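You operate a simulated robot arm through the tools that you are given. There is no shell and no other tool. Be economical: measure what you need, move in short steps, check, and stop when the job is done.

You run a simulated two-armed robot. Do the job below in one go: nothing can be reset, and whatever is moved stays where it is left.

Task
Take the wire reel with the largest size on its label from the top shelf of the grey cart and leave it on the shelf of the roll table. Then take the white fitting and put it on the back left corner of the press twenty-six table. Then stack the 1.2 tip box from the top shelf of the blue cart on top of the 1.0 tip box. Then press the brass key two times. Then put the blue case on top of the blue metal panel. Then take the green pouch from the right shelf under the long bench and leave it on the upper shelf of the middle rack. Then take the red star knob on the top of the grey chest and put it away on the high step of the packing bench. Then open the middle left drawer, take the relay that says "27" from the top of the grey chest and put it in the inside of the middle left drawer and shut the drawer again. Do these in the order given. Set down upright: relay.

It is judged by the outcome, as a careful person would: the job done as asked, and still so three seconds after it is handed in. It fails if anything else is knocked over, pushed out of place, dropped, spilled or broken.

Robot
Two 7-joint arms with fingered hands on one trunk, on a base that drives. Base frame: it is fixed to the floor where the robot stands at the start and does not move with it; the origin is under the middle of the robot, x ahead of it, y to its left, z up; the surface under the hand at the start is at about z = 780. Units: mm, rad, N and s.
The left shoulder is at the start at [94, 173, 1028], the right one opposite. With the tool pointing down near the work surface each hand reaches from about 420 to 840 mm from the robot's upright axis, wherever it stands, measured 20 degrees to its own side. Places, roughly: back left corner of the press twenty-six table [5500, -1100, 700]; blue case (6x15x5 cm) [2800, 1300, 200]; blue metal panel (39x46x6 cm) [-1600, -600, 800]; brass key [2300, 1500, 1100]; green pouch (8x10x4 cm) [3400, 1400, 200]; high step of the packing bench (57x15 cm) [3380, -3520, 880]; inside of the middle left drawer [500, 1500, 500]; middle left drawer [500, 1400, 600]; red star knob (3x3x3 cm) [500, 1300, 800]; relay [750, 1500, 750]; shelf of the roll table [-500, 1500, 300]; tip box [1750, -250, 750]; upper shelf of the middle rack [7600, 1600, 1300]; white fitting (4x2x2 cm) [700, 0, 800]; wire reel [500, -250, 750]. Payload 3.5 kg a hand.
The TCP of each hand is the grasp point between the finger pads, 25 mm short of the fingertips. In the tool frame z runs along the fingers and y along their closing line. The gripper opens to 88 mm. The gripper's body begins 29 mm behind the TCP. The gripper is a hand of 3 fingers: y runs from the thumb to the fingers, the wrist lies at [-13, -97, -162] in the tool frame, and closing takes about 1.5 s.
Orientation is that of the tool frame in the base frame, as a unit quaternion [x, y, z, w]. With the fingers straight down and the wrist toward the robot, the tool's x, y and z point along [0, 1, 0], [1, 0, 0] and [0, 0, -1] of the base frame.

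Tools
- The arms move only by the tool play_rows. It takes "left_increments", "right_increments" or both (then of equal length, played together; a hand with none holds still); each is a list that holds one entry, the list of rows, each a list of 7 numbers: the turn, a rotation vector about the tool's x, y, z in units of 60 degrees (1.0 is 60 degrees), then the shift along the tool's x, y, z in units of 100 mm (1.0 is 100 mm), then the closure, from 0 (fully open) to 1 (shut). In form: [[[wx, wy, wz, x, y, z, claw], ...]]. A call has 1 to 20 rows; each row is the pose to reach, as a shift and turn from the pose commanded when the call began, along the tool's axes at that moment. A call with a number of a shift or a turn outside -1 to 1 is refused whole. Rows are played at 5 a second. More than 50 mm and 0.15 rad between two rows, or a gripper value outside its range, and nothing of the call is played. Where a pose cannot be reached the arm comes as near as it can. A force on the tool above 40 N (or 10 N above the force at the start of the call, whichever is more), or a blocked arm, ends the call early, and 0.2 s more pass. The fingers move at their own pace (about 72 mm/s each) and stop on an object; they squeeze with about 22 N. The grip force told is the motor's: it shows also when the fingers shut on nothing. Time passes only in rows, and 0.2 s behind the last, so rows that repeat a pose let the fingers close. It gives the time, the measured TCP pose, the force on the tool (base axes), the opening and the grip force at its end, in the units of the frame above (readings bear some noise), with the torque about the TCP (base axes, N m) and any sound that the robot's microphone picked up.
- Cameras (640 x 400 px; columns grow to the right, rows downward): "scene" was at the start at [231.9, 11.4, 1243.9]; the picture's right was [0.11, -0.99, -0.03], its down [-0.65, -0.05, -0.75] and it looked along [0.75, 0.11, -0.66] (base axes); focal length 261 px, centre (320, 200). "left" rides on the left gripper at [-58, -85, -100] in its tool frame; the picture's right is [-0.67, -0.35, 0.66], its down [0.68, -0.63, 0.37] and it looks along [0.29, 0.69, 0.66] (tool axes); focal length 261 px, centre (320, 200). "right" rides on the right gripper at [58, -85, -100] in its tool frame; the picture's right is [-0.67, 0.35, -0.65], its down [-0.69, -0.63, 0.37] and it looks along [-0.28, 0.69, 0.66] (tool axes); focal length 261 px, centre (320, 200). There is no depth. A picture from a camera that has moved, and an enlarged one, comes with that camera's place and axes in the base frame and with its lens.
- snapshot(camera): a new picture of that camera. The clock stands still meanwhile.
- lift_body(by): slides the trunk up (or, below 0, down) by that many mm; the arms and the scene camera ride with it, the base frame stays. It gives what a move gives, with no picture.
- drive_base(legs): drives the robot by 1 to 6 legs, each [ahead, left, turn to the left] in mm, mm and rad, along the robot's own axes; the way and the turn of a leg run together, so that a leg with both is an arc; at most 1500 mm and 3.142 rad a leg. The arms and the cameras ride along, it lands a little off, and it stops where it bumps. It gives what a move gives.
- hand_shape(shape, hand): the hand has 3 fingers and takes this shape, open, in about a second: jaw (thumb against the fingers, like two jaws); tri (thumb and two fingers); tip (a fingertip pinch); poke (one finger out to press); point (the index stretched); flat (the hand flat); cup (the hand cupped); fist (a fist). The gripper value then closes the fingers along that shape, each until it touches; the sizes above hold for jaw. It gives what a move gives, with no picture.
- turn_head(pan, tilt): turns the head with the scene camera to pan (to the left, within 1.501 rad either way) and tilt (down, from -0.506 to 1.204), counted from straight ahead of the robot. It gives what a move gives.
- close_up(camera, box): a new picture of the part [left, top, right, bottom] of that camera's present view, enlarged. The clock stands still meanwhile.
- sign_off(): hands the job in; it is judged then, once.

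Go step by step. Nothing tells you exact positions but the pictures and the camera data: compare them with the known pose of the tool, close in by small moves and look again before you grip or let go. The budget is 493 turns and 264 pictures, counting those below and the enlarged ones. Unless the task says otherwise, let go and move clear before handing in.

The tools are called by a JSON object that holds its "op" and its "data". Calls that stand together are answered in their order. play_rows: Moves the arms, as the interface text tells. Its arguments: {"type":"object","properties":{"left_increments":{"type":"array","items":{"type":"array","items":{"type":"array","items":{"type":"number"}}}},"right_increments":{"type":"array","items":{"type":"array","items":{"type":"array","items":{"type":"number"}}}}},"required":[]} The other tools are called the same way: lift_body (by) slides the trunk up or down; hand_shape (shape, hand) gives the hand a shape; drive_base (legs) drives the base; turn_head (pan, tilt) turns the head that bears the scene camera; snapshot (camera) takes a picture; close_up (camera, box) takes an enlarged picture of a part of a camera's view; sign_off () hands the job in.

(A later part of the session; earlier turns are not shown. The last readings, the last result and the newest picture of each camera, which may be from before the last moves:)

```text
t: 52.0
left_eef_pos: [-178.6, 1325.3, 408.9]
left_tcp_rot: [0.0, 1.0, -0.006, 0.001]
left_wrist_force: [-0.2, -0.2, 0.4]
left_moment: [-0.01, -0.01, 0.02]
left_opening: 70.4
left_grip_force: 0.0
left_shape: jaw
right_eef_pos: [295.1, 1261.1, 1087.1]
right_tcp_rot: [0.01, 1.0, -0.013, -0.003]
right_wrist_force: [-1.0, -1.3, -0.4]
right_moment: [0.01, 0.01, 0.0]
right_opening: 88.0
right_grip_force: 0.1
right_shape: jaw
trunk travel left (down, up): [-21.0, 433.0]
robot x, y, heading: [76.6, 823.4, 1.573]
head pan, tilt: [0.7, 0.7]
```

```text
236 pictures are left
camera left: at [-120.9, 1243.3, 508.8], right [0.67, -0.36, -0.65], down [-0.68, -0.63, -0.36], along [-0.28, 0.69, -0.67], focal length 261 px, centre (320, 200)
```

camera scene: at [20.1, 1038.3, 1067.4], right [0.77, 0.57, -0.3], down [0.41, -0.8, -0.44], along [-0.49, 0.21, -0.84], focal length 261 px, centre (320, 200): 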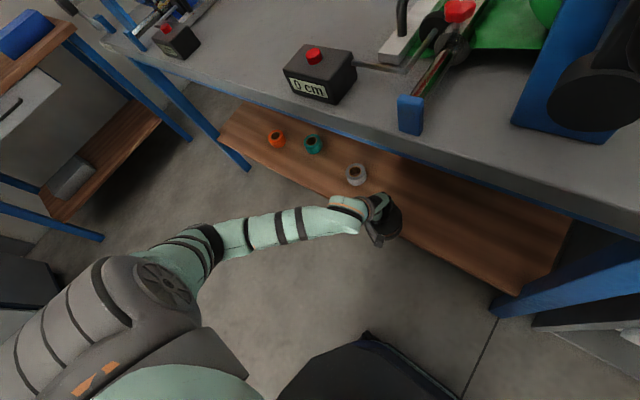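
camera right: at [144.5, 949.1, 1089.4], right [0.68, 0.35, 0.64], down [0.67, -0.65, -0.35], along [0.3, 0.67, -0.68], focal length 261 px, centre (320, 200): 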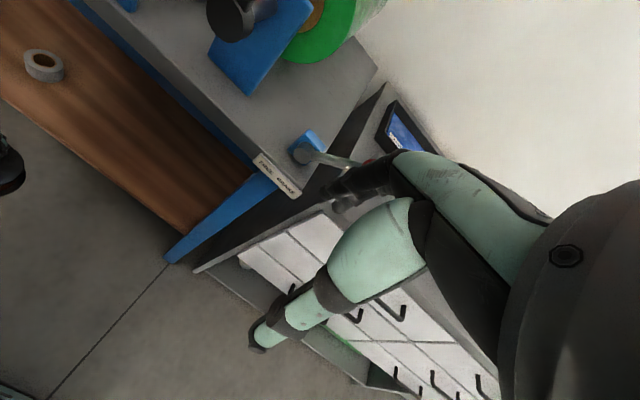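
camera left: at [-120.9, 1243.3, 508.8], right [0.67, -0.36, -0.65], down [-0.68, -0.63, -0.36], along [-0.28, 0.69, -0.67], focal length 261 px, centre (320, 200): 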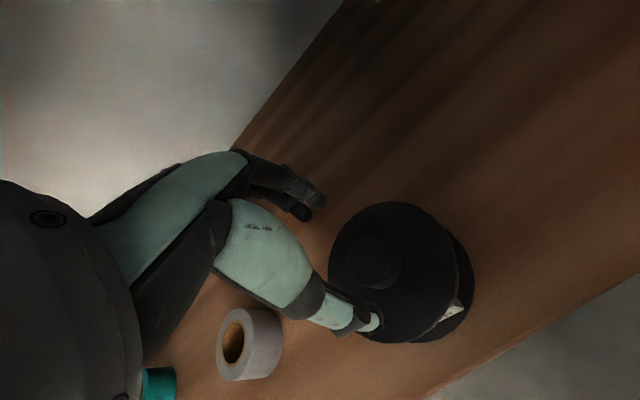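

The reel stands on the shelf, well inside the edge. I'll back out, then raise the trunk and arm.

{"op": "drive_base", "data": {"legs": [[-300, 0, 0]]}}

{"op": "lift_body", "data": {"by": 104}}

{"op": "play_rows", "data": {"left_increments": [[[0, 0, 0, 0, 0, -0.33, 0.2], [0, 0, 0, 0, 0, -0.66, 0.2], [0, 0, 0, 0, 0, -1.0, 0.2]]]}}

{"op": "play_rows", "data": {"left_increments": [[[0, 0, 0, 0, 0, -0.4, 0.2], [0, 0, 0, 0, 0, -0.8, 0.2], [0, 0, 0, 0, 0, -1.0, 0.2]]]}}

{"op": "play_rows", "data": {"left_increments": [[[0, 0, 0, 0, 0, -0.4, 0.2], [0, 0, 0, 0, 0, -0.8, 0.2], [0, 0, 0, 0, 0, -1.0, 0.2]]]}}

{"op": "play_rows", "data": {"left_increments": [[[0, 0, 0, 0, 0, -0.4, 0.2], [0, 0, 0, 0, 0, -0.8, 0.2], [0, 0, 0, 0, 0, -1.0, 0.2]]]}}

{"op": "play_rows", "data": {"left_increments": [[[0, 0, 0, 0, 0, -0.4, 0.2], [0, 0, 0, 0, 0, -0.8, 0.2], [0, 0, 0, 0, 0, -1.0, 0.2]]]}}

{"op": "turn_head", "data": {"pan": 0.0, "tilt": 0.6}}

{"op": "snapshot", "data": {"camera": "scene"}}

```text
t: 54.1
left_eef_pos: [-180.2, 1025.8, 408.1]
left_tcp_rot: [-0.003, 1.0, -0.005, 0.002]
left_wrist_force: [-0.3, 0.0, 0.4]
left_moment: [-0.02, 0.0, 0.01]
left_opening: 70.1
left_grip_force: 0.0
left_shape: jaw
right_eef_pos: [294.6, 961.1, 1086.8]
right_tcp_rot: [0.009, 1.0, -0.012, -0.003]
right_wrist_force: [-0.2, 0.2, 1.2]
right_moment: [0.02, -0.01, 0.05]
right_opening: 87.8
right_grip_force: 0.1
right_shape: jaw
trunk travel left (down, up): [-21.0, 433.0]
robot x, y, heading: [76.0, 528.5, 1.581]
head pan, tilt: [0.7, 0.7]
```

```text
t: 55.4
left_eef_pos: [-180.3, 1025.5, 511.6]
left_tcp_rot: [-0.003, 1.0, -0.006, 0.002]
left_wrist_force: [0.6, 0.0, -0.9]
left_moment: [0.02, 0.02, 0.02]
left_opening: 69.9
left_grip_force: 0.1
left_shape: jaw
right_eef_pos: [293.9, 963.8, 1190.7]
right_tcp_rot: [0.009, 1.0, -0.014, -0.004]
right_wrist_force: [0.0, -0.2, -0.4]
right_moment: [-0.01, -0.02, 0.01]
right_opening: 87.4
right_grip_force: 0.0
right_shape: jaw
trunk travel left (down, up): [-125.0, 329.0]
robot x, y, heading: [76.5, 522.8, 1.577]
head pan, tilt: [0.7, 0.7]
```

```text
t: 56.2
left_eef_pos: [-181.5, 1024.9, 612.7]
left_tcp_rot: [-0.003, 1.0, -0.006, 0.001]
left_wrist_force: [0.7, -0.5, 0.0]
left_moment: [0.01, 0.0, 0.0]
left_opening: 70.2
left_grip_force: 0.0
left_shape: jaw
right_eef_pos: [294.3, 962.2, 1191.8]
right_tcp_rot: [0.009, 1.0, -0.013, -0.003]
right_wrist_force: [0.0, -0.3, 0.9]
right_moment: [-0.04, 0.0, 0.01]
right_opening: 87.7
right_grip_force: 0.1
right_shape: jaw
trunk travel left (down, up): [-125.0, 329.0]
robot x, y, heading: [73.4, 523.2, 1.573]
head pan, tilt: [0.7, 0.7]
```

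```text
t: 57.0
left_eef_pos: [-180.8, 1025.8, 713.9]
left_tcp_rot: [-0.002, 1.0, -0.005, 0.001]
left_wrist_force: [0.4, -0.8, 0.2]
left_moment: [0.02, 0.0, 0.02]
left_opening: 70.4
left_grip_force: 0.1
left_shape: jaw
right_eef_pos: [294.3, 962.0, 1190.8]
right_tcp_rot: [0.008, 1.0, -0.014, -0.004]
right_wrist_force: [0.2, 0.8, 0.1]
right_moment: [-0.01, 0.0, 0.0]
right_opening: 87.9
right_grip_force: 0.0
right_shape: jaw
trunk travel left (down, up): [-125.0, 329.0]
robot x, y, heading: [74.2, 526.6, 1.572]
head pan, tilt: [0.7, 0.7]
```

```text
t: 57.8
left_eef_pos: [-180.8, 1028.2, 813.2]
left_tcp_rot: [-0.003, 1.0, -0.005, 0.001]
left_wrist_force: [-0.6, -0.5, 0.5]
left_moment: [0.01, 0.03, 0.03]
left_opening: 70.0
left_grip_force: 0.0
left_shape: jaw
right_eef_pos: [294.0, 962.5, 1192.4]
right_tcp_rot: [0.009, 1.0, -0.013, -0.003]
right_wrist_force: [-0.3, -0.2, 0.1]
right_moment: [0.04, -0.01, 0.02]
right_opening: 87.7
right_grip_force: 0.1
right_shape: jaw
trunk travel left (down, up): [-125.0, 329.0]
robot x, y, heading: [77.6, 522.0, 1.576]
head pan, tilt: [0.7, 0.7]
```

```text
t: 58.6
left_eef_pos: [-193.5, 1027.6, 914.9]
left_tcp_rot: [-0.015, 1.0, -0.003, -0.012]
left_wrist_force: [-0.8, -0.4, -0.5]
left_moment: [0.02, 0.02, 0.03]
left_opening: 70.3
left_grip_force: 0.1
left_shape: jaw
right_eef_pos: [293.6, 963.1, 1191.7]
right_tcp_rot: [0.009, 1.0, -0.013, -0.003]
right_wrist_force: [0.0, -0.6, -0.3]
right_moment: [0.02, 0.0, 0.01]
right_opening: 87.7
right_grip_force: 0.1
right_shape: jaw
trunk travel left (down, up): [-125.0, 329.0]
robot x, y, heading: [75.3, 526.6, 1.573]
head pan, tilt: [0.7, 0.7]
```

```text
t: 59.6
left_eef_pos: [-227.1, 1023.8, 992.4]
left_tcp_rot: [-0.058, 0.998, -0.029, -0.011]
left_wrist_force: [0.5, -0.1, -0.9]
left_moment: [-0.06, 0.04, -0.02]
left_opening: 70.3
left_grip_force: 0.1
left_shape: jaw
right_eef_pos: [294.5, 961.1, 1191.1]
right_tcp_rot: [0.009, 1.0, -0.013, -0.003]
right_wrist_force: [0.1, 0.3, -0.7]
right_moment: [0.02, -0.03, 0.0]
right_opening: 87.6
right_grip_force: 0.1
right_shape: jaw
trunk travel left (down, up): [-125.0, 329.0]
robot x, y, heading: [76.7, 524.0, 1.574]
head pan, tilt: [0.7, 0.7]
stopped in row 3 (left hand): the arm was blocked; the commanded pose is now the measured one
```

```text
t: 60.7
left_eef_pos: [-225.9, 1023.4, 994.0]
left_tcp_rot: [-0.058, 0.998, -0.027, -0.009]
left_wrist_force: [-0.2, -0.7, 0.6]
left_moment: [0.0, 0.0, 0.01]
left_opening: 70.3
left_grip_force: 0.0
left_shape: jaw
right_eef_pos: [293.8, 962.3, 1191.4]
right_tcp_rot: [0.009, 1.0, -0.013, -0.002]
right_wrist_force: [0.4, 0.5, -1.2]
right_moment: [0.01, 0.03, -0.01]
right_opening: 87.9
right_grip_force: 0.1
right_shape: jaw
trunk travel left (down, up): [-125.0, 329.0]
robot x, y, heading: [77.7, 520.4, 1.574]
head pan, tilt: [0.0, 0.6]
```

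```text
235 pictures are left
camera scene: at [74.7, 748.0, 1230.6], right [1.0, 0.0, 0.0], down [0.0, -0.77, -0.63], along [0.0, 0.63, -0.77], focal length 261 px, centre (320, 200)
```

scene: 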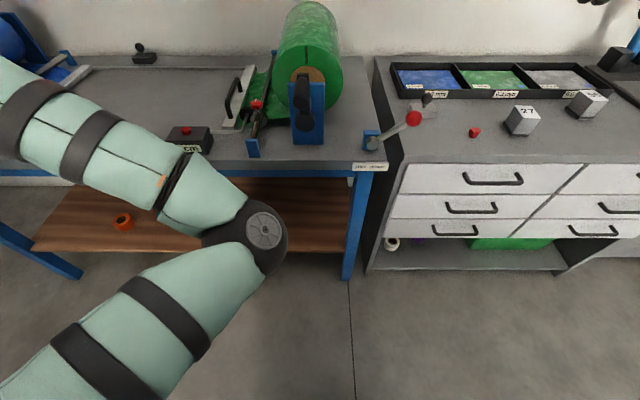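

The reel is delivered. The left elbow has folded inward in front of my body, so I'll move to open floor and straighten the arm out there.

{"op": "drive_base", "data": {"legs": [[0, 395, 0], [-300, 0, 0], [0, 0, -1.57]]}}

{"op": "turn_head", "data": {"pan": 0.5, "tilt": 0.7}}

{"op": "snapshot", "data": {"camera": "scene"}}

```text
t: 68.7
left_eef_pos: [187.3, 519.6, 994.5]
left_tcp_rot: [0.669, 0.743, -0.011, -0.027]
left_wrist_force: [-0.5, 0.2, -0.3]
left_moment: [0.01, 0.01, 0.02]
left_opening: 70.3
left_grip_force: 0.1
left_shape: jaw
right_eef_pos: [118.0, 0.0, 1190.9]
right_tcp_rot: [0.718, 0.696, -0.007, -0.012]
right_wrist_force: [-0.3, -0.1, 0.1]
right_moment: [0.02, -0.03, -0.01]
right_opening: 87.7
right_grip_force: 0.0
right_shape: jaw
trunk travel left (down, up): [-125.0, 329.0]
robot x, y, heading: [-315.0, 223.0, -0.007]
head pan, tilt: [0.0, 0.6]
```

```text
t: 69.6
left_eef_pos: [186.9, 519.2, 993.4]
left_tcp_rot: [0.669, 0.743, -0.011, -0.026]
left_wrist_force: [-0.5, 0.2, -0.6]
left_moment: [0.0, 0.01, 0.01]
left_opening: 70.3
left_grip_force: 0.0
left_shape: jaw
right_eef_pos: [118.7, -1.4, 1191.0]
right_tcp_rot: [0.718, 0.696, -0.007, -0.011]
right_wrist_force: [0.0, 0.4, 0.0]
right_moment: [-0.01, 0.01, 0.03]
right_opening: 87.7
right_grip_force: 0.1
right_shape: jaw
trunk travel left (down, up): [-125.0, 329.0]
robot x, y, heading: [-316.4, 219.7, -0.01]
head pan, tilt: [0.499, 0.7]
```

```text
234 pictures are left
camera scene: at [-107.7, 263.2, 1226.3], right [0.45, -0.88, -0.13], down [-0.76, -0.3, -0.58], along [0.47, 0.36, -0.81], focal length 261 px, centre (320, 200)
```

scene: 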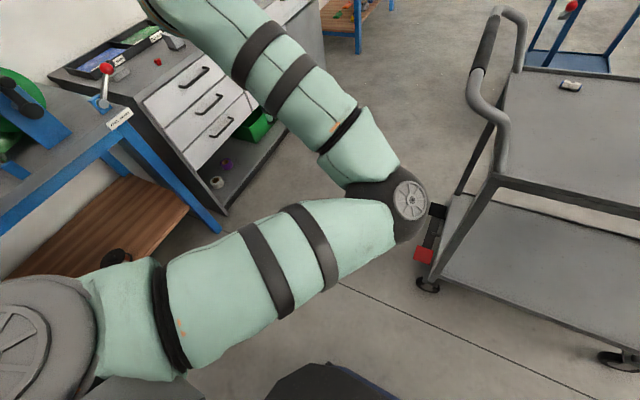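

I'll extend the left arm forward and outward to bring the elbow back to its normal side.

{"op": "play_rows", "data": {"left_increments": [[[0, 0, 0, 0.1, 0.4, 0, 0.2], [0, 0, 0, 0.2, 0.8, 0, 0.2], [0, 0, 0, 0.3, 1.0, 0, 0.2]]]}}

{"op": "play_rows", "data": {"left_increments": [[[0, 0, 0, 0.1, 0.4, 0, 0.2], [0, 0, 0, 0.2, 0.8, 0, 0.2], [0, 0, 0, 0.3, 1.0, 0, 0.2]]]}}

{"op": "snapshot", "data": {"camera": "scene"}}

```text
t: 70.4
left_eef_pos: [283.4, 560.8, 988.2]
left_tcp_rot: [0.669, 0.742, -0.012, -0.026]
left_wrist_force: [-0.3, 0.1, 0.3]
left_moment: [-0.02, -0.01, 0.01]
left_opening: 70.3
left_grip_force: 0.0
left_shape: jaw
right_eef_pos: [119.3, 0.4, 1191.6]
right_tcp_rot: [0.718, 0.696, -0.007, -0.01]
right_wrist_force: [-0.3, 0.1, -0.2]
right_moment: [0.0, 0.0, 0.01]
right_opening: 87.7
right_grip_force: 0.0
right_shape: jaw
trunk travel left (down, up): [-125.0, 329.0]
robot x, y, heading: [-315.5, 227.3, -0.01]
head pan, tilt: [0.499, 0.7]
```

```text
t: 71.2
left_eef_pos: [378.8, 601.6, 985.2]
left_tcp_rot: [0.669, 0.743, -0.012, -0.025]
left_wrist_force: [-0.1, 0.8, 0.0]
left_moment: [-0.01, 0.01, 0.03]
left_opening: 70.4
left_grip_force: 0.1
left_shape: jaw
right_eef_pos: [118.5, -1.2, 1190.6]
right_tcp_rot: [0.717, 0.697, -0.008, -0.012]
right_wrist_force: [-0.7, -0.1, 0.4]
right_moment: [-0.05, 0.0, 0.02]
right_opening: 87.6
right_grip_force: 0.0
right_shape: jaw
trunk travel left (down, up): [-125.0, 329.0]
robot x, y, heading: [-317.9, 231.0, -0.011]
head pan, tilt: [0.499, 0.7]
```

```text
233 pictures are left
camera scene: at [-107.7, 263.7, 1226.2], right [0.45, -0.88, -0.13], down [-0.76, -0.3, -0.57], along [0.47, 0.36, -0.81], focal length 261 px, centre (320, 200)
```

scene: 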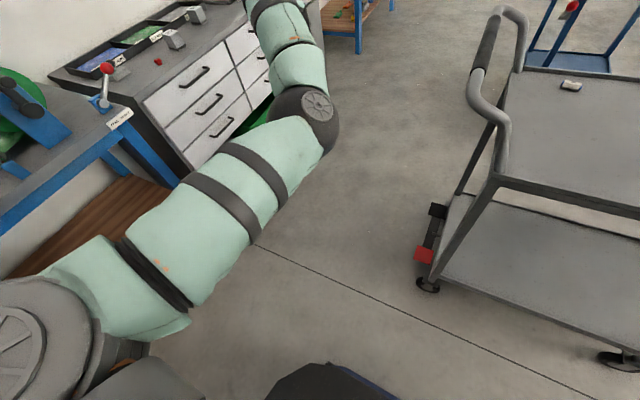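

{"op": "play_rows", "data": {"left_increments": [[[0, 0, 0, 0.1, 0.4, 0, 0.2], [0, 0, 0, 0.2, 0.8, 0, 0.2], [0, 0, 0, 0.3, 1.0, 0, 0.2]]]}}

{"op": "play_rows", "data": {"left_increments": [[[0, 0, 0, -0.1, 0.2, 0.4, 0.2], [0, 0, 0, -0.2, 0.4, 0.8, 0.2], [0, 0, 0, -0.3, 0.6, 1.0, 0.2]]]}}

{"op": "snapshot", "data": {"camera": "scene"}}

```text
t: 72.0
left_eef_pos: [445.5, 625.3, 983.5]
left_tcp_rot: [0.668, 0.743, -0.01, -0.026]
left_wrist_force: [-0.7, 0.3, 0.5]
left_moment: [0.04, 0.0, 0.02]
left_opening: 70.5
left_grip_force: 0.1
left_shape: jaw
left hand out of reach, approached as far as the arm can: row 2, 3
right_eef_pos: [118.9, -0.9, 1191.5]
right_tcp_rot: [0.718, 0.696, -0.007, -0.012]
right_wrist_force: [0.1, -0.8, -0.4]
right_moment: [0.0, 0.01, 0.0]
right_opening: 87.6
right_grip_force: 0.0
right_shape: jaw
trunk travel left (down, up): [-125.0, 329.0]
robot x, y, heading: [-318.2, 224.0, -0.013]
head pan, tilt: [0.499, 0.7]
```

```text
t: 72.8
left_eef_pos: [461.9, 607.9, 896.0]
left_tcp_rot: [0.669, 0.743, -0.011, -0.026]
left_wrist_force: [0.4, -0.6, 0.4]
left_moment: [-0.04, 0.02, 0.0]
left_opening: 70.2
left_grip_force: 0.0
left_shape: jaw
left hand out of reach, approached as far as the arm can: row 1, 2, 3
right_eef_pos: [118.0, -0.0, 1191.3]
right_tcp_rot: [0.718, 0.696, -0.006, -0.011]
right_wrist_force: [-0.6, -0.9, 0.1]
right_moment: [-0.03, -0.01, -0.01]
right_opening: 87.6
right_grip_force: 0.0
right_shape: jaw
trunk travel left (down, up): [-125.0, 329.0]
robot x, y, heading: [-317.3, 221.3, -0.011]
head pan, tilt: [0.499, 0.7]
```

```text
232 pictures are left
camera scene: at [-108.6, 263.6, 1226.5], right [0.45, -0.88, -0.13], down [-0.76, -0.3, -0.58], along [0.47, 0.36, -0.81], focal length 261 px, centre (320, 200)
```

scene: 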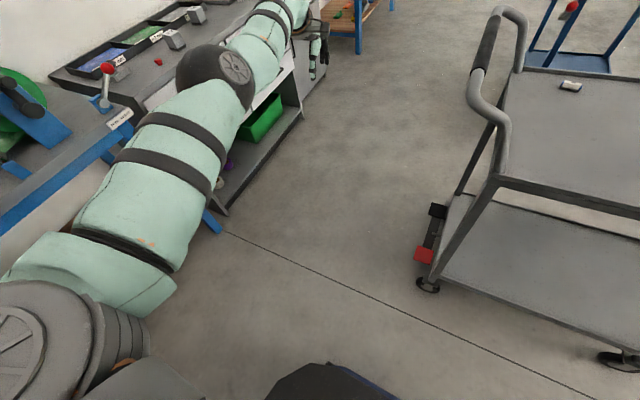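

The elbow has passed to the outer side. I'll bring the hand back in.

{"op": "play_rows", "data": {"left_increments": [[[0, 0, 0, -0.25, -0.4, 0, 0.2], [0, 0, 0, -0.5, -0.8, 0, 0.2], [0, 0, 0, -0.7, -1.0, 0, 0.2]]]}}

{"op": "play_rows", "data": {"left_increments": [[[0, 0, 0, -0.25, -0.4, -0.1, 0.2], [0, 0, 0, -0.5, -0.8, -0.3, 0.2], [0, 0, 0, -0.7, -1.0, -0.5, 0.2]]]}}

{"op": "snapshot", "data": {"camera": "scene"}}

```text
t: 73.6
left_eef_pos: [474.0, 541.9, 901.4]
left_tcp_rot: [0.669, 0.743, -0.011, -0.028]
left_wrist_force: [0.1, 1.1, 0.3]
left_moment: [0.02, 0.01, -0.01]
left_opening: 70.1
left_grip_force: 0.0
left_shape: jaw
left hand out of reach, approached as far as the arm can: row 1, 2, 3
right_eef_pos: [118.4, -2.1, 1190.7]
right_tcp_rot: [0.718, 0.696, -0.007, -0.012]
right_wrist_force: [-0.3, -0.7, -0.1]
right_moment: [0.02, -0.03, 0.0]
right_opening: 87.4
right_grip_force: 0.2
right_shape: jaw
trunk travel left (down, up): [-125.0, 329.0]
robot x, y, heading: [-313.3, 225.7, -0.008]
head pan, tilt: [0.499, 0.7]
```

```text
refused: row 2 steps farther than a row can; nothing moved
```

```text
231 pictures are left
camera scene: at [-107.6, 262.5, 1226.2], right [0.45, -0.88, -0.14], down [-0.76, -0.3, -0.58], along [0.47, 0.36, -0.81], focal length 261 px, centre (320, 200)
```

scene: 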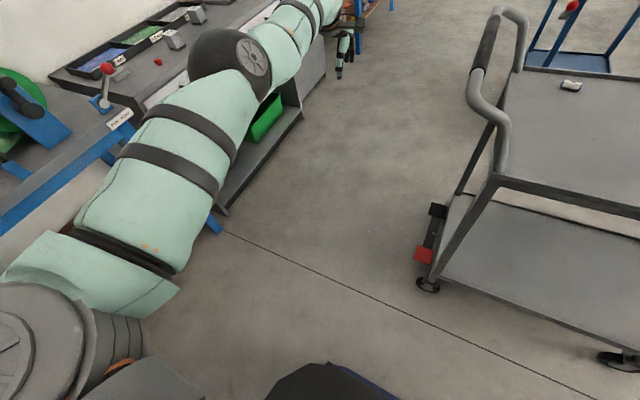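

{"op": "play_rows", "data": {"left_increments": [[[0, 0, 0, -0.1, -0.4, 0, 0.2], [0, 0, 0, -0.2, -0.8, 0, 0.2], [0, 0, 0, -0.3, -1.0, 0, 0.2]]]}}

{"op": "play_rows", "data": {"left_increments": [[[0, 0, 0, -0.1, -0.4, 0, 0.2], [0, 0, 0, -0.2, -0.8, 0, 0.2], [0, 0, 0, -0.3, -1.0, 0, 0.2]]]}}

{"op": "snapshot", "data": {"camera": "scene"}}

```text
t: 74.4
left_eef_pos: [476.5, 526.2, 910.8]
left_tcp_rot: [0.669, 0.743, -0.011, -0.026]
left_wrist_force: [1.0, -0.5, 0.0]
left_moment: [0.0, -0.01, -0.01]
left_opening: 70.1
left_grip_force: 0.0
left_shape: jaw
left hand out of reach, approached as far as the arm can: row 1, 2, 3
right_eef_pos: [118.6, -0.2, 1191.2]
right_tcp_rot: [0.718, 0.696, -0.007, -0.011]
right_wrist_force: [0.0, 0.0, 0.0]
right_moment: [0.01, -0.02, 0.02]
right_opening: 87.4
right_grip_force: 0.1
right_shape: jaw
trunk travel left (down, up): [-125.0, 329.0]
robot x, y, heading: [-316.8, 222.6, -0.012]
head pan, tilt: [0.499, 0.7]
```

```text
t: 75.2
left_eef_pos: [476.4, 507.6, 919.1]
left_tcp_rot: [0.669, 0.743, -0.011, -0.026]
left_wrist_force: [0.0, 0.6, -0.8]
left_moment: [0.0, -0.03, -0.03]
left_opening: 70.2
left_grip_force: 0.1
left_shape: jaw
left hand out of reach, approached as far as the arm can: row 1, 2, 3
right_eef_pos: [118.9, -0.5, 1190.1]
right_tcp_rot: [0.717, 0.697, -0.008, -0.012]
right_wrist_force: [-0.5, 0.5, 0.0]
right_moment: [0.02, -0.03, 0.01]
right_opening: 87.9
right_grip_force: 0.1
right_shape: jaw
trunk travel left (down, up): [-125.0, 329.0]
robot x, y, heading: [-316.3, 222.2, -0.012]
head pan, tilt: [0.499, 0.7]
```

```text
230 pictures are left
camera scene: at [-107.7, 263.3, 1226.2], right [0.45, -0.88, -0.13], down [-0.76, -0.3, -0.58], along [0.47, 0.36, -0.81], focal length 261 px, centre (320, 200)
```

scene: 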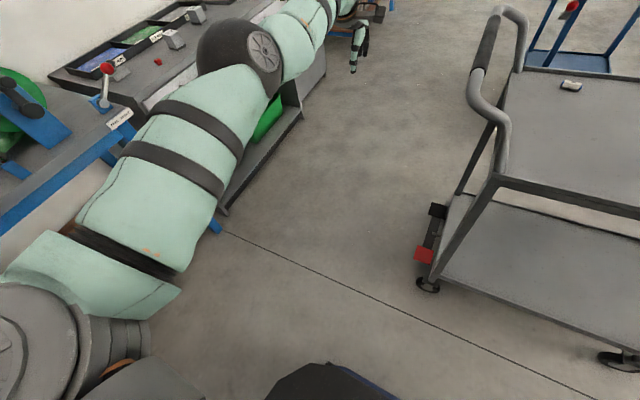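

{"op": "play_rows", "data": {"left_increments": [[[0, 0, 0, 0, -0.4, 0, 0.2], [0, 0, 0, 0, -0.8, 0, 0.2], [0, 0, 0, 0, -1.0, 0, 0.2]]]}}

{"op": "play_rows", "data": {"left_increments": [[[0, 0, 0, 0, -0.4, 0, 0.2], [0, 0, 0, 0, -0.8, 0, 0.2], [0, 0, 0, 0, -1.0, 0, 0.2]]]}}

{"op": "snapshot", "data": {"camera": "scene"}}

```text
t: 76.0
left_eef_pos: [478.5, 505.0, 924.7]
left_tcp_rot: [0.669, 0.742, -0.012, -0.027]
left_wrist_force: [0.6, -0.4, 0.3]
left_moment: [0.0, 0.01, -0.01]
left_opening: 70.3
left_grip_force: 0.1
left_shape: jaw
left hand out of reach, approached as far as the arm can: row 1, 2, 3
right_eef_pos: [118.5, -1.2, 1190.8]
right_tcp_rot: [0.718, 0.696, -0.007, -0.011]
right_wrist_force: [-0.7, 0.8, -0.2]
right_moment: [0.04, 0.01, -0.02]
right_opening: 87.9
right_grip_force: 0.1
right_shape: jaw
trunk travel left (down, up): [-125.0, 329.0]
robot x, y, heading: [-318.2, 220.6, -0.012]
head pan, tilt: [0.499, 0.7]
```

```text
t: 76.8
left_eef_pos: [477.0, 502.9, 928.2]
left_tcp_rot: [0.669, 0.743, -0.012, -0.026]
left_wrist_force: [0.5, -0.3, 0.1]
left_moment: [0.02, 0.02, -0.02]
left_opening: 70.3
left_grip_force: 0.0
left_shape: jaw
left hand out of reach, approached as far as the arm can: row 1, 2, 3
right_eef_pos: [119.7, -0.5, 1191.4]
right_tcp_rot: [0.719, 0.695, -0.007, -0.011]
right_wrist_force: [0.5, 0.4, 0.0]
right_moment: [-0.02, 0.03, -0.01]
right_opening: 87.8
right_grip_force: 0.0
right_shape: jaw
trunk travel left (down, up): [-125.0, 329.0]
robot x, y, heading: [-315.5, 224.1, -0.013]
head pan, tilt: [0.499, 0.7]
```

```text
229 pictures are left
camera scene: at [-107.7, 263.3, 1226.2], right [0.45, -0.88, -0.13], down [-0.76, -0.3, -0.58], along [0.47, 0.36, -0.81], focal length 261 px, centre (320, 200)
```

scene: 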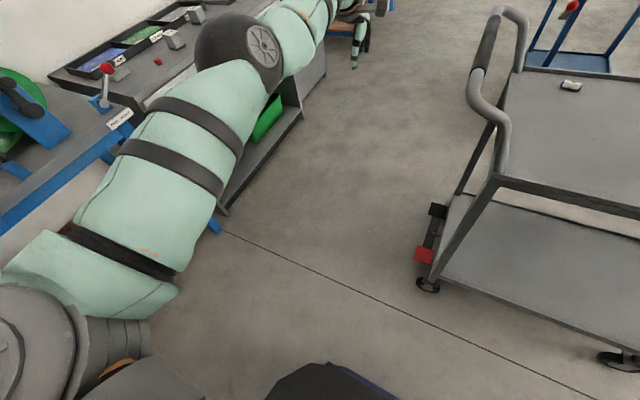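

{"op": "play_rows", "data": {"left_increments": [[[0, 0, 0, -0.3, 0, 0.3, 0.2], [0, 0, 0, -0.6, 0, 0.6, 0.2], [0, 0, 0, -0.9, 0, 0.9, 0.2], [0, 0, 0, -0.9, 0, 1, 0.2], [0, 0, 0, -0.9, 0, 1, 0.2], [0, 0, 0, -0.9, 0, 1, 0.2], [0, 0, 0, -0.9, 0, 1, 0.2], [0, 0, 0, -0.9, 0, 1, 0.2]]]}}

{"op": "snapshot", "data": {"camera": "scene"}}

```text
t: 78.6
left_eef_pos: [478.2, 416.3, 824.4]
left_tcp_rot: [0.669, 0.742, -0.012, -0.025]
left_wrist_force: [0.0, 0.3, 0.0]
left_moment: [0.01, -0.01, 0.0]
left_opening: 70.2
left_grip_force: 0.0
left_shape: jaw
right_eef_pos: [119.2, -0.7, 1189.2]
right_tcp_rot: [0.717, 0.696, -0.007, -0.012]
right_wrist_force: [-0.6, -0.3, 0.2]
right_moment: [0.02, -0.01, 0.03]
right_opening: 87.8
right_grip_force: 0.1
right_shape: jaw
trunk travel left (down, up): [-125.0, 329.0]
robot x, y, heading: [-312.7, 223.3, -0.015]
head pan, tilt: [0.499, 0.7]
```

```text
228 pictures are left
camera scene: at [-107.7, 263.2, 1226.2], right [0.45, -0.88, -0.13], down [-0.76, -0.3, -0.58], along [0.47, 0.36, -0.81], focal length 261 px, centre (320, 200)
```

scene: 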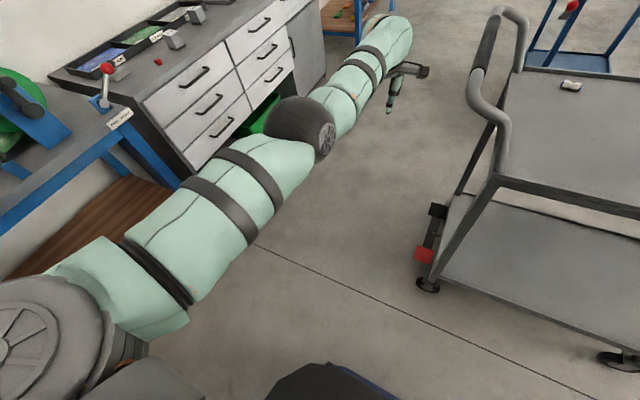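

{"op": "play_rows", "data": {"left_increments": [[[0, 0, 0, -0.1, -0.4, 0, 0.2], [0, 0, 0, -0.2, -0.8, 0, 0.2], [0, 0, 0, -0.3, -1.0, 0, 0.2], [0, 0, 0, -0.3, -1.0, 0, 0.2]]]}}

{"op": "play_rows", "data": {"left_increments": [[[0, 0, 0, 0.0, -0.4, 0, 0.2], [0, 0, 0, 0, -0.8, 0, 0.2], [0, 0, 0, 0, -1.0, 0, 0.2], [0, 0, 0, 0, -1.0, 0, 0.2]]]}}

{"op": "snapshot", "data": {"camera": "scene"}}

```text
t: 79.6
left_eef_pos: [382.4, 376.8, 829.9]
left_tcp_rot: [0.669, 0.743, -0.011, -0.026]
left_wrist_force: [0.2, 0.6, -0.1]
left_moment: [-0.03, 0.03, 0.02]
left_opening: 70.3
left_grip_force: 0.1
left_shape: jaw
right_eef_pos: [118.6, 0.1, 1191.6]
right_tcp_rot: [0.717, 0.697, -0.008, -0.011]
right_wrist_force: [0.7, 0.1, 0.1]
right_moment: [0.02, 0.03, -0.03]
right_opening: 87.6
right_grip_force: 0.1
right_shape: jaw
trunk travel left (down, up): [-125.0, 329.0]
robot x, y, heading: [-317.6, 225.1, -0.01]
head pan, tilt: [0.499, 0.7]
```

```text
t: 80.8
left_eef_pos: [295.5, 408.6, 846.3]
left_tcp_rot: [0.645, 0.763, 0.02, -0.034]
left_wrist_force: [-0.5, -0.1, 0.8]
left_moment: [0.02, -0.01, 0.01]
left_opening: 70.1
left_grip_force: 0.1
left_shape: jaw
right_eef_pos: [119.0, -0.5, 1190.4]
right_tcp_rot: [0.718, 0.696, -0.007, -0.011]
right_wrist_force: [0.0, -0.2, -0.3]
right_moment: [0.0, 0.0, -0.02]
right_opening: 87.8
right_grip_force: 0.1
right_shape: jaw
trunk travel left (down, up): [-125.0, 329.0]
robot x, y, heading: [-321.5, 225.1, -0.009]
head pan, tilt: [0.499, 0.7]
stopped in row 4 (left hand): the arm was blocked; the commanded pose is now the measured one
```

```text
227 pictures are left
camera scene: at [-107.7, 263.7, 1226.2], right [0.45, -0.88, -0.13], down [-0.76, -0.3, -0.57], along [0.47, 0.36, -0.81], focal length 261 px, centre (320, 200)
```

scene: 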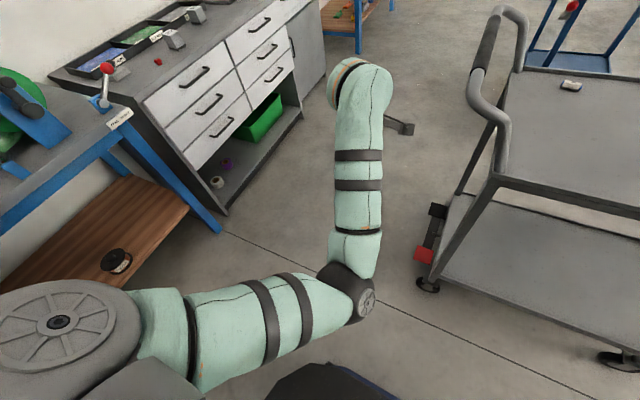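

The elbow is still on the inner side. I'll yaw the hand clockwise while reaching forward so the forearm must come round from outside.

{"op": "play_rows", "data": {"left_increments": [[[0, 0, 0.13, 0, 0.2, 0, 0.2], [0, 0, 0.26, 0, 0.4, 0, 0.2], [0, 0, 0.39, 0, 0.6, 0, 0.2], [0, 0, 0.52, 0, 0.8, 0, 0.2], [0, 0, 0.65, 0, 1.0, 0, 0.2], [0, 0, 0.78, 0, 1.0, 0, 0.2], [0, 0, 0.9, 0, 1.0, 0, 0.2], [0, 0, 1.0, 0, 1.0, 0, 0.2]]]}}

{"op": "snapshot", "data": {"camera": "scene"}}

```text
t: 82.6
left_eef_pos: [392.6, 421.9, 844.8]
left_tcp_rot: [0.941, 0.336, -0.003, -0.038]
left_wrist_force: [0.7, 0.0, 0.2]
left_moment: [0.02, -0.02, 0.0]
left_opening: 70.5
left_grip_force: 0.0
left_shape: jaw
right_eef_pos: [119.3, -0.9, 1191.1]
right_tcp_rot: [0.718, 0.696, -0.007, -0.012]
right_wrist_force: [0.5, -0.2, -0.1]
right_moment: [0.03, 0.02, 0.02]
right_opening: 87.5
right_grip_force: 0.0
right_shape: jaw
trunk travel left (down, up): [-125.0, 329.0]
robot x, y, heading: [-316.0, 222.5, -0.012]
head pan, tilt: [0.499, 0.7]
```

```text
226 pictures are left
camera scene: at [-107.7, 263.4, 1226.2], right [0.45, -0.88, -0.13], down [-0.76, -0.3, -0.57], along [0.47, 0.36, -0.81], focal length 261 px, centre (320, 200)
```

scene: 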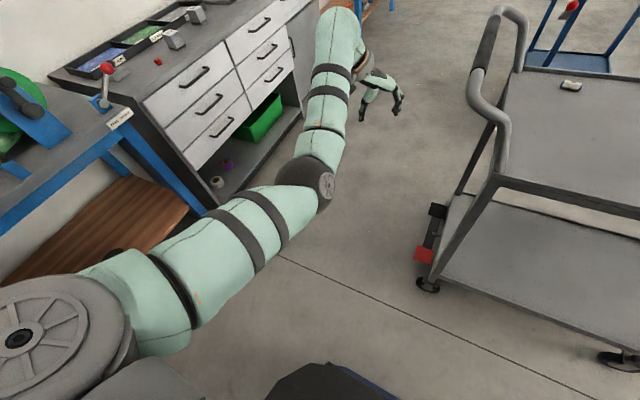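

{"op": "play_rows", "data": {"left_increments": [[[0, 0, 0, -0.33, 0.1, 0, 0.2], [0, 0, 0, -0.66, 0.2, 0, 0.2], [0, 0, 0, -1.0, 0.3, 0, 0.2], [0, 0, 0, -1.0, 0.3, 0, 0.2]]]}}

{"op": "play_rows", "data": {"left_increments": [[[0, 0, 0, -0.33, 0.1, 0, 0.2], [0, 0, 0, -0.66, 0.2, 0, 0.2], [0, 0, 0, -1.0, 0.3, 0, 0.2], [0, 0, 0, -1.0, 0.3, 0, 0.2]]]}}

{"op": "snapshot", "data": {"camera": "scene"}}

```text
t: 83.6
left_eef_pos: [335.2, 336.2, 840.2]
left_tcp_rot: [0.941, 0.337, -0.002, -0.039]
left_wrist_force: [0.2, 0.5, -0.4]
left_moment: [0.02, 0.0, 0.01]
left_opening: 70.5
left_grip_force: 0.0
left_shape: jaw
right_eef_pos: [118.5, -0.0, 1191.5]
right_tcp_rot: [0.719, 0.695, -0.007, -0.011]
right_wrist_force: [-0.4, 0.1, 0.3]
right_moment: [0.02, 0.02, -0.02]
right_opening: 87.6
right_grip_force: 0.0
right_shape: jaw
trunk travel left (down, up): [-125.0, 329.0]
robot x, y, heading: [-318.3, 224.8, -0.011]
head pan, tilt: [0.499, 0.7]
```

```text
t: 84.8
left_eef_pos: [292.8, 284.6, 838.3]
left_tcp_rot: [0.93, 0.364, 0.017, -0.054]
left_wrist_force: [-0.7, -1.1, -0.2]
left_moment: [-0.01, -0.03, 0.01]
left_opening: 70.2
left_grip_force: 0.1
left_shape: jaw
right_eef_pos: [118.4, -1.0, 1191.4]
right_tcp_rot: [0.718, 0.696, -0.007, -0.012]
right_wrist_force: [-0.2, 0.3, -0.9]
right_moment: [0.02, 0.01, 0.0]
right_opening: 87.8
right_grip_force: 0.0
right_shape: jaw
trunk travel left (down, up): [-125.0, 329.0]
robot x, y, heading: [-318.7, 226.3, -0.012]
head pan, tilt: [0.499, 0.7]
stopped in row 4 (left hand): the arm was blocked; the commanded pose is now the measured one
```

```text
225 pictures are left
camera scene: at [-107.8, 263.4, 1226.3], right [0.45, -0.88, -0.13], down [-0.76, -0.3, -0.58], along [0.47, 0.36, -0.81], focal length 261 px, centre (320, 200)
```

scene: 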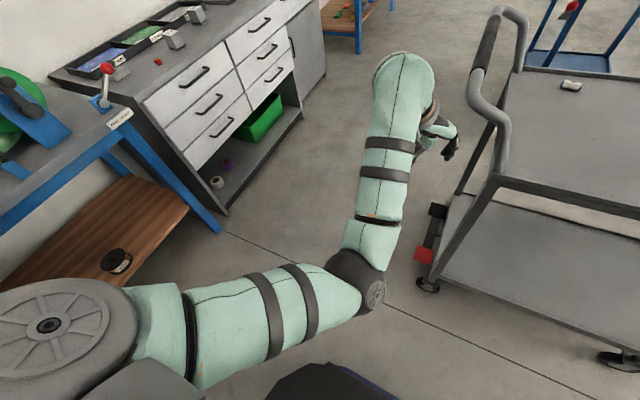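

I'll shift to freer floor, then lower the hand, bring it inboard and raise it again so the elbow goes outward.

{"op": "drive_base", "data": {"legs": [[0, 300, 0]]}}

{"op": "play_rows", "data": {"left_increments": [[[0, 0, 0, 0.2, 0, 0.4, 0.2], [0, 0, 0, 0.3, 0, 0.8, 0.2], [0, 0, 0, 0.3, 0, 1.0, 0.2]]]}}

{"op": "play_rows", "data": {"left_increments": [[[0, 0, 0, 0, 0, 0.4, 0.2], [0, 0, 0, 0, 0, 0.8, 0.2], [0, 0, 0, 0, 0, 1.0, 0.2]]]}}

{"op": "play_rows", "data": {"left_increments": [[[0, 0, 0, 0, 0, 0.4, 0.2], [0, 0, 0, 0, 0, 0.8, 0.2], [0, 0, 0, 0, 0, 1.0, 0.2]]]}}

{"op": "snapshot", "data": {"camera": "scene"}}

```text
t: 86.8
left_eef_pos: [294.3, 577.9, 838.4]
left_tcp_rot: [0.93, 0.364, 0.017, -0.054]
left_wrist_force: [-0.3, 0.0, -0.4]
left_moment: [-0.01, 0.01, -0.04]
left_opening: 70.3
left_grip_force: 0.1
left_shape: jaw
right_eef_pos: [122.2, 293.3, 1190.5]
right_tcp_rot: [0.718, 0.696, -0.007, -0.011]
right_wrist_force: [0.3, 0.9, -0.1]
right_moment: [0.0, 0.0, 0.02]
right_opening: 87.7
right_grip_force: 0.0
right_shape: jaw
trunk travel left (down, up): [-125.0, 329.0]
robot x, y, heading: [-318.5, 517.0, -0.009]
head pan, tilt: [0.499, 0.7]
```

```text
t: 87.6
left_eef_pos: [316.9, 608.9, 740.1]
left_tcp_rot: [0.929, 0.364, 0.017, -0.056]
left_wrist_force: [0.4, -0.3, 0.0]
left_moment: [-0.03, 0.01, 0.0]
left_opening: 70.1
left_grip_force: 0.0
left_shape: jaw
right_eef_pos: [122.3, 292.8, 1191.0]
right_tcp_rot: [0.718, 0.696, -0.007, -0.012]
right_wrist_force: [0.2, 0.0, -0.5]
right_moment: [0.02, 0.0, 0.01]
right_opening: 87.9
right_grip_force: 0.2
right_shape: jaw
trunk travel left (down, up): [-125.0, 329.0]
robot x, y, heading: [-314.3, 517.6, -0.008]
head pan, tilt: [0.499, 0.7]
```

```text
t: 88.4
left_eef_pos: [314.7, 620.6, 641.3]
left_tcp_rot: [0.93, 0.364, 0.017, -0.054]
left_wrist_force: [-0.9, -0.2, -1.0]
left_moment: [-0.01, -0.01, 0.02]
left_opening: 70.1
left_grip_force: 0.0
left_shape: jaw
right_eef_pos: [122.6, 293.9, 1191.0]
right_tcp_rot: [0.717, 0.696, -0.006, -0.012]
right_wrist_force: [0.2, 0.8, 0.2]
right_moment: [-0.02, 0.0, 0.03]
right_opening: 87.6
right_grip_force: 0.1
right_shape: jaw
trunk travel left (down, up): [-125.0, 329.0]
robot x, y, heading: [-314.6, 520.4, -0.009]
head pan, tilt: [0.499, 0.7]
```

```text
t: 89.2
left_eef_pos: [314.8, 631.0, 541.2]
left_tcp_rot: [0.929, 0.365, 0.017, -0.055]
left_wrist_force: [1.0, 1.0, 0.2]
left_moment: [-0.01, -0.01, -0.02]
left_opening: 70.5
left_grip_force: 0.2
left_shape: jaw
right_eef_pos: [120.7, 292.5, 1190.3]
right_tcp_rot: [0.717, 0.697, -0.007, -0.012]
right_wrist_force: [0.6, -0.3, 0.0]
right_moment: [-0.01, 0.01, 0.01]
right_opening: 87.8
right_grip_force: 0.0
right_shape: jaw
trunk travel left (down, up): [-125.0, 329.0]
robot x, y, heading: [-314.4, 517.6, -0.007]
head pan, tilt: [0.499, 0.7]
```

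```text
224 pictures are left
camera scene: at [-105.0, 556.9, 1226.2], right [0.45, -0.88, -0.13], down [-0.76, -0.3, -0.58], along [0.47, 0.36, -0.81], focal length 261 px, centre (320, 200)
```

scene: 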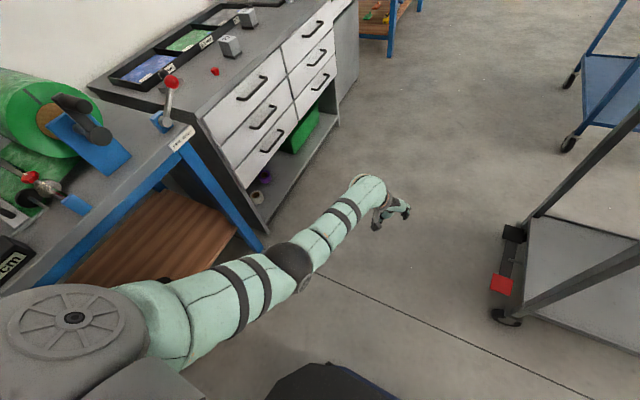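

{"op": "play_rows", "data": {"left_increments": [[[0, 0, 0, -0.3, 0.2, 0, 0.2], [0, 0, 0, -0.6, 0.4, 0, 0.2], [0, 0, 0, -0.9, 0.6, 0, 0.2]]]}}

{"op": "play_rows", "data": {"left_increments": [[[0, 0, 0, -0.4, 0, 0, 0.2], [0, 0, 0, -0.8, 0, 0, 0.2], [0, 0, 0, -1, 0, 0, 0.2]]]}}

{"op": "snapshot", "data": {"camera": "scene"}}

```text
t: 90.0
left_eef_pos: [288.1, 529.2, 531.0]
left_tcp_rot: [0.929, 0.365, 0.017, -0.054]
left_wrist_force: [0.3, -0.3, -0.6]
left_moment: [-0.01, 0.0, -0.05]
left_opening: 70.0
left_grip_force: 0.0
left_shape: jaw
right_eef_pos: [122.2, 292.4, 1189.8]
right_tcp_rot: [0.717, 0.696, -0.007, -0.012]
right_wrist_force: [-0.3, -0.6, 0.5]
right_moment: [0.02, -0.03, -0.01]
right_opening: 88.0
right_grip_force: 0.1
right_shape: jaw
trunk travel left (down, up): [-125.0, 329.0]
robot x, y, heading: [-314.5, 520.9, -0.005]
head pan, tilt: [0.499, 0.7]
```

```text
t: 90.8
left_eef_pos: [215.0, 460.3, 524.2]
left_tcp_rot: [0.929, 0.364, 0.017, -0.055]
left_wrist_force: [-0.9, 0.0, -0.2]
left_moment: [0.02, -0.01, 0.0]
left_opening: 70.3
left_grip_force: 0.0
left_shape: jaw
right_eef_pos: [121.1, 292.0, 1190.5]
right_tcp_rot: [0.717, 0.696, -0.006, -0.012]
right_wrist_force: [-0.5, 0.8, 0.0]
right_moment: [-0.01, 0.03, 0.02]
right_opening: 87.7
right_grip_force: 0.0
right_shape: jaw
trunk travel left (down, up): [-125.0, 329.0]
robot x, y, heading: [-312.6, 517.8, -0.009]
head pan, tilt: [0.499, 0.7]
```

```text
223 pictures are left
camera scene: at [-105.3, 556.8, 1226.3], right [0.45, -0.88, -0.13], down [-0.76, -0.3, -0.58], along [0.47, 0.36, -0.81], focal length 261 px, centre (320, 200)
```

scene: 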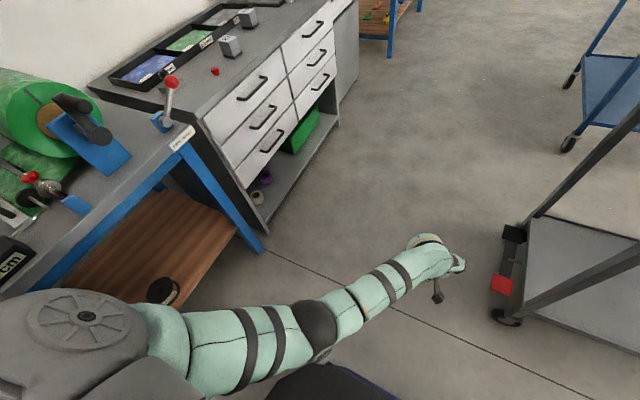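

{"op": "play_rows", "data": {"left_increments": [[[0, 0, 0, -0.3, 0.2, -0.3, 0.2], [0, 0, 0, -0.4, 0.3, -0.7, 0.2], [0, 0, 0, -0.4, 0.3, -1, 0.2]]]}}

{"op": "play_rows", "data": {"left_increments": [[[0, 0, 0, 0, 0, -0.4, 0.2], [0, 0, 0, 0, 0, -0.8, 0.2], [0, 0, 0, 0, 0, -1, 0.2]]]}}

{"op": "play_rows", "data": {"left_increments": [[[0, 0, 0, 0, 0, -0.4, 0.2], [0, 0, 0, 0, 0, -0.8, 0.2], [0, 0, 0, 0, 0, -1, 0.2]]]}}

{"op": "snapshot", "data": {"camera": "scene"}}

```text
t: 91.8
left_eef_pos: [230.2, 451.9, 599.2]
left_tcp_rot: [0.919, 0.382, 0.04, -0.09]
left_wrist_force: [0.5, -0.2, -0.5]
left_moment: [0.01, -0.01, 0.01]
left_opening: 70.4
left_grip_force: 0.1
left_shape: jaw
right_eef_pos: [122.9, 293.2, 1191.6]
right_tcp_rot: [0.718, 0.696, -0.006, -0.012]
right_wrist_force: [0.4, -0.2, 0.5]
right_moment: [0.0, 0.0, -0.02]
right_opening: 87.6
right_grip_force: 0.0
right_shape: jaw
trunk travel left (down, up): [-125.0, 329.0]
robot x, y, heading: [-314.8, 518.8, -0.003]
head pan, tilt: [0.499, 0.7]
stopped in row 3 (left hand): the arm was blocked; the commanded pose is now the measured one
```

```text
t: 92.8
left_eef_pos: [252.5, 488.8, 681.4]
left_tcp_rot: [0.903, 0.405, 0.068, -0.13]
left_wrist_force: [0.4, 0.3, 0.5]
left_moment: [-0.01, -0.04, 0.03]
left_opening: 70.2
left_grip_force: 0.1
left_shape: jaw
right_eef_pos: [122.6, 292.6, 1191.3]
right_tcp_rot: [0.718, 0.696, -0.006, -0.012]
right_wrist_force: [0.3, 1.5, -0.6]
right_moment: [0.0, -0.01, 0.02]
right_opening: 87.8
right_grip_force: 0.0
right_shape: jaw
trunk travel left (down, up): [-125.0, 329.0]
robot x, y, heading: [-313.1, 519.1, -0.009]
head pan, tilt: [0.499, 0.7]
stopped in row 3 (left hand): the arm was blocked; the commanded pose is now the measured one
```

```text
t: 93.8
left_eef_pos: [272.7, 503.7, 766.7]
left_tcp_rot: [0.885, 0.428, 0.087, -0.16]
left_wrist_force: [0.7, -0.9, 0.3]
left_moment: [-0.03, -0.01, 0.06]
left_opening: 70.3
left_grip_force: 0.1
left_shape: jaw
right_eef_pos: [123.0, 293.2, 1191.4]
right_tcp_rot: [0.717, 0.697, -0.006, -0.011]
right_wrist_force: [0.0, 0.0, 0.6]
right_moment: [0.02, 0.04, -0.01]
right_opening: 87.6
right_grip_force: 0.1
right_shape: jaw
trunk travel left (down, up): [-125.0, 329.0]
robot x, y, heading: [-315.3, 517.9, -0.007]
head pan, tilt: [0.499, 0.7]
stopped in row 3 (left hand): the arm was blocked; the commanded pose is now the measured one
```

```text
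222 pictures are left
camera scene: at [-104.9, 557.2, 1226.2], right [0.45, -0.88, -0.13], down [-0.76, -0.3, -0.57], along [0.47, 0.36, -0.81], focal length 261 px, centre (320, 200)
```

scene: 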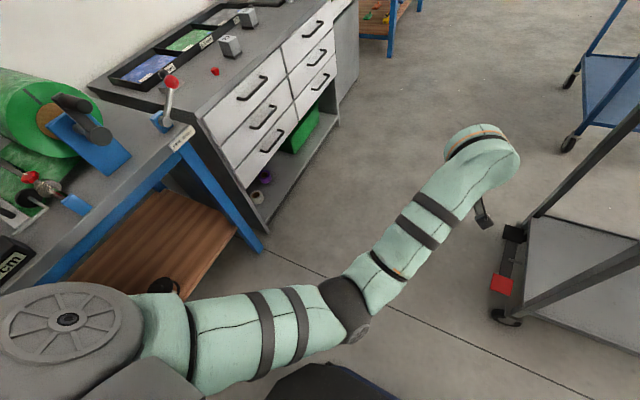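

I'll turn the fingers to point inward (right), which forces the forearm to come from the outside, and then turn them back down.

{"op": "play_rows", "data": {"left_increments": [[[-0.08, -0.1, 0, 0.15, 0, -0.1, 0.2], [-0.16, -0.2, 0, 0.3, 0, -0.2, 0.2], [-0.24, -0.3, 0, 0.45, 0, -0.3, 0.2], [-0.32, -0.4, 0, 0.6, 0, -0.4, 0.2], [-0.4, -0.5, 0, 0.75, 0, -0.5, 0.2], [-0.48, -0.6, 0, 0.8, 0, -0.6, 0.2], [-0.56, -0.7, 0, 0.8, 0, -0.7, 0.2], [-0.62, -0.78, 0, 0.8, 0, -0.7, 0.2]]]}}

{"op": "snapshot", "data": {"camera": "scene"}}

```text
t: 95.6
left_eef_pos: [318.1, 536.5, 856.4]
left_tcp_rot: [0.851, 0.405, -0.139, 0.305]
left_wrist_force: [-0.1, 0.1, 0.5]
left_moment: [0.0, -0.02, -0.02]
left_opening: 70.5
left_grip_force: 0.0
left_shape: jaw
right_eef_pos: [122.6, 294.0, 1190.1]
right_tcp_rot: [0.717, 0.697, -0.007, -0.011]
right_wrist_force: [-0.7, -0.8, -0.7]
right_moment: [0.02, 0.02, -0.01]
right_opening: 87.8
right_grip_force: 0.0
right_shape: jaw
trunk travel left (down, up): [-125.0, 329.0]
robot x, y, heading: [-315.3, 519.1, -0.01]
head pan, tilt: [0.499, 0.7]
```

```text
221 pictures are left
camera scene: at [-104.9, 557.4, 1226.2], right [0.45, -0.88, -0.13], down [-0.76, -0.3, -0.57], along [0.47, 0.36, -0.81], focal length 261 px, centre (320, 200)
```

scene: 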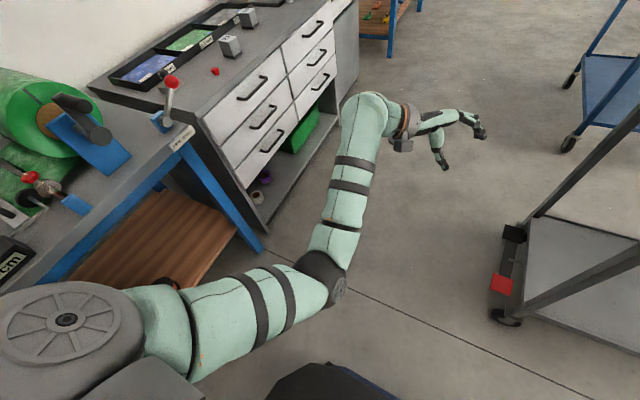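

{"op": "play_rows", "data": {"left_increments": [[[-0.08, -0.1, 0, -0.1, 0.02, 0.08, 0.2], [-0.16, -0.2, 0, -0.2, 0.04, 0.16, 0.2], [-0.24, -0.3, 0, -0.3, 0.06, 0.24, 0.2], [-0.32, -0.4, 0, -0.4, 0.08, 0.32, 0.2], [-0.4, -0.5, 0, -0.5, 0.1, 0.4, 0.2], [-0.48, -0.6, 0, -0.6, 0.12, 0.48, 0.2], [-0.56, -0.7, 0, -0.7, 0.14, 0.56, 0.2], [-0.6, -0.75, 0, -0.8, 0.16, 0.6, 0.2], [-0.6, -0.75, 0, -0.95, 0.2, 0.69, 0.2]]]}}

{"op": "snapshot", "data": {"camera": "scene"}}

```text
t: 97.6
left_eef_pos: [283.5, 437.5, 854.1]
left_tcp_rot: [0.61, 0.287, -0.306, 0.672]
left_wrist_force: [-0.4, -0.1, 0.9]
left_moment: [-0.03, -0.02, 0.02]
left_opening: 70.2
left_grip_force: 0.0
left_shape: jaw
right_eef_pos: [121.7, 293.0, 1191.9]
right_tcp_rot: [0.718, 0.696, -0.007, -0.012]
right_wrist_force: [-0.4, -0.3, 0.3]
right_moment: [-0.02, -0.02, -0.01]
right_opening: 87.6
right_grip_force: 0.1
right_shape: jaw
trunk travel left (down, up): [-125.0, 329.0]
robot x, y, heading: [-313.6, 517.9, -0.002]
head pan, tilt: [0.499, 0.7]
```

```text
220 pictures are left
camera scene: at [-105.2, 556.9, 1226.3], right [0.45, -0.88, -0.13], down [-0.76, -0.3, -0.58], along [0.47, 0.36, -0.81], focal length 261 px, centre (320, 200)
```

scene: 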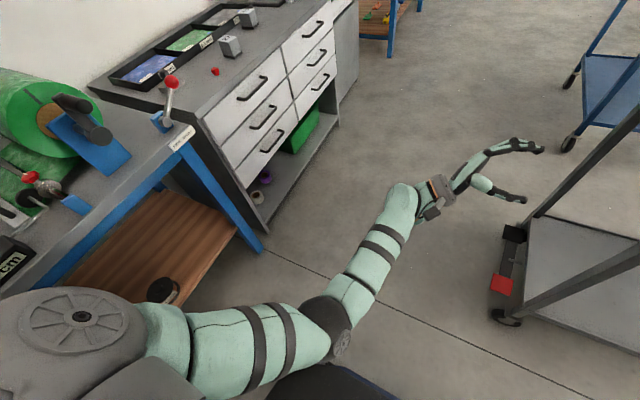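

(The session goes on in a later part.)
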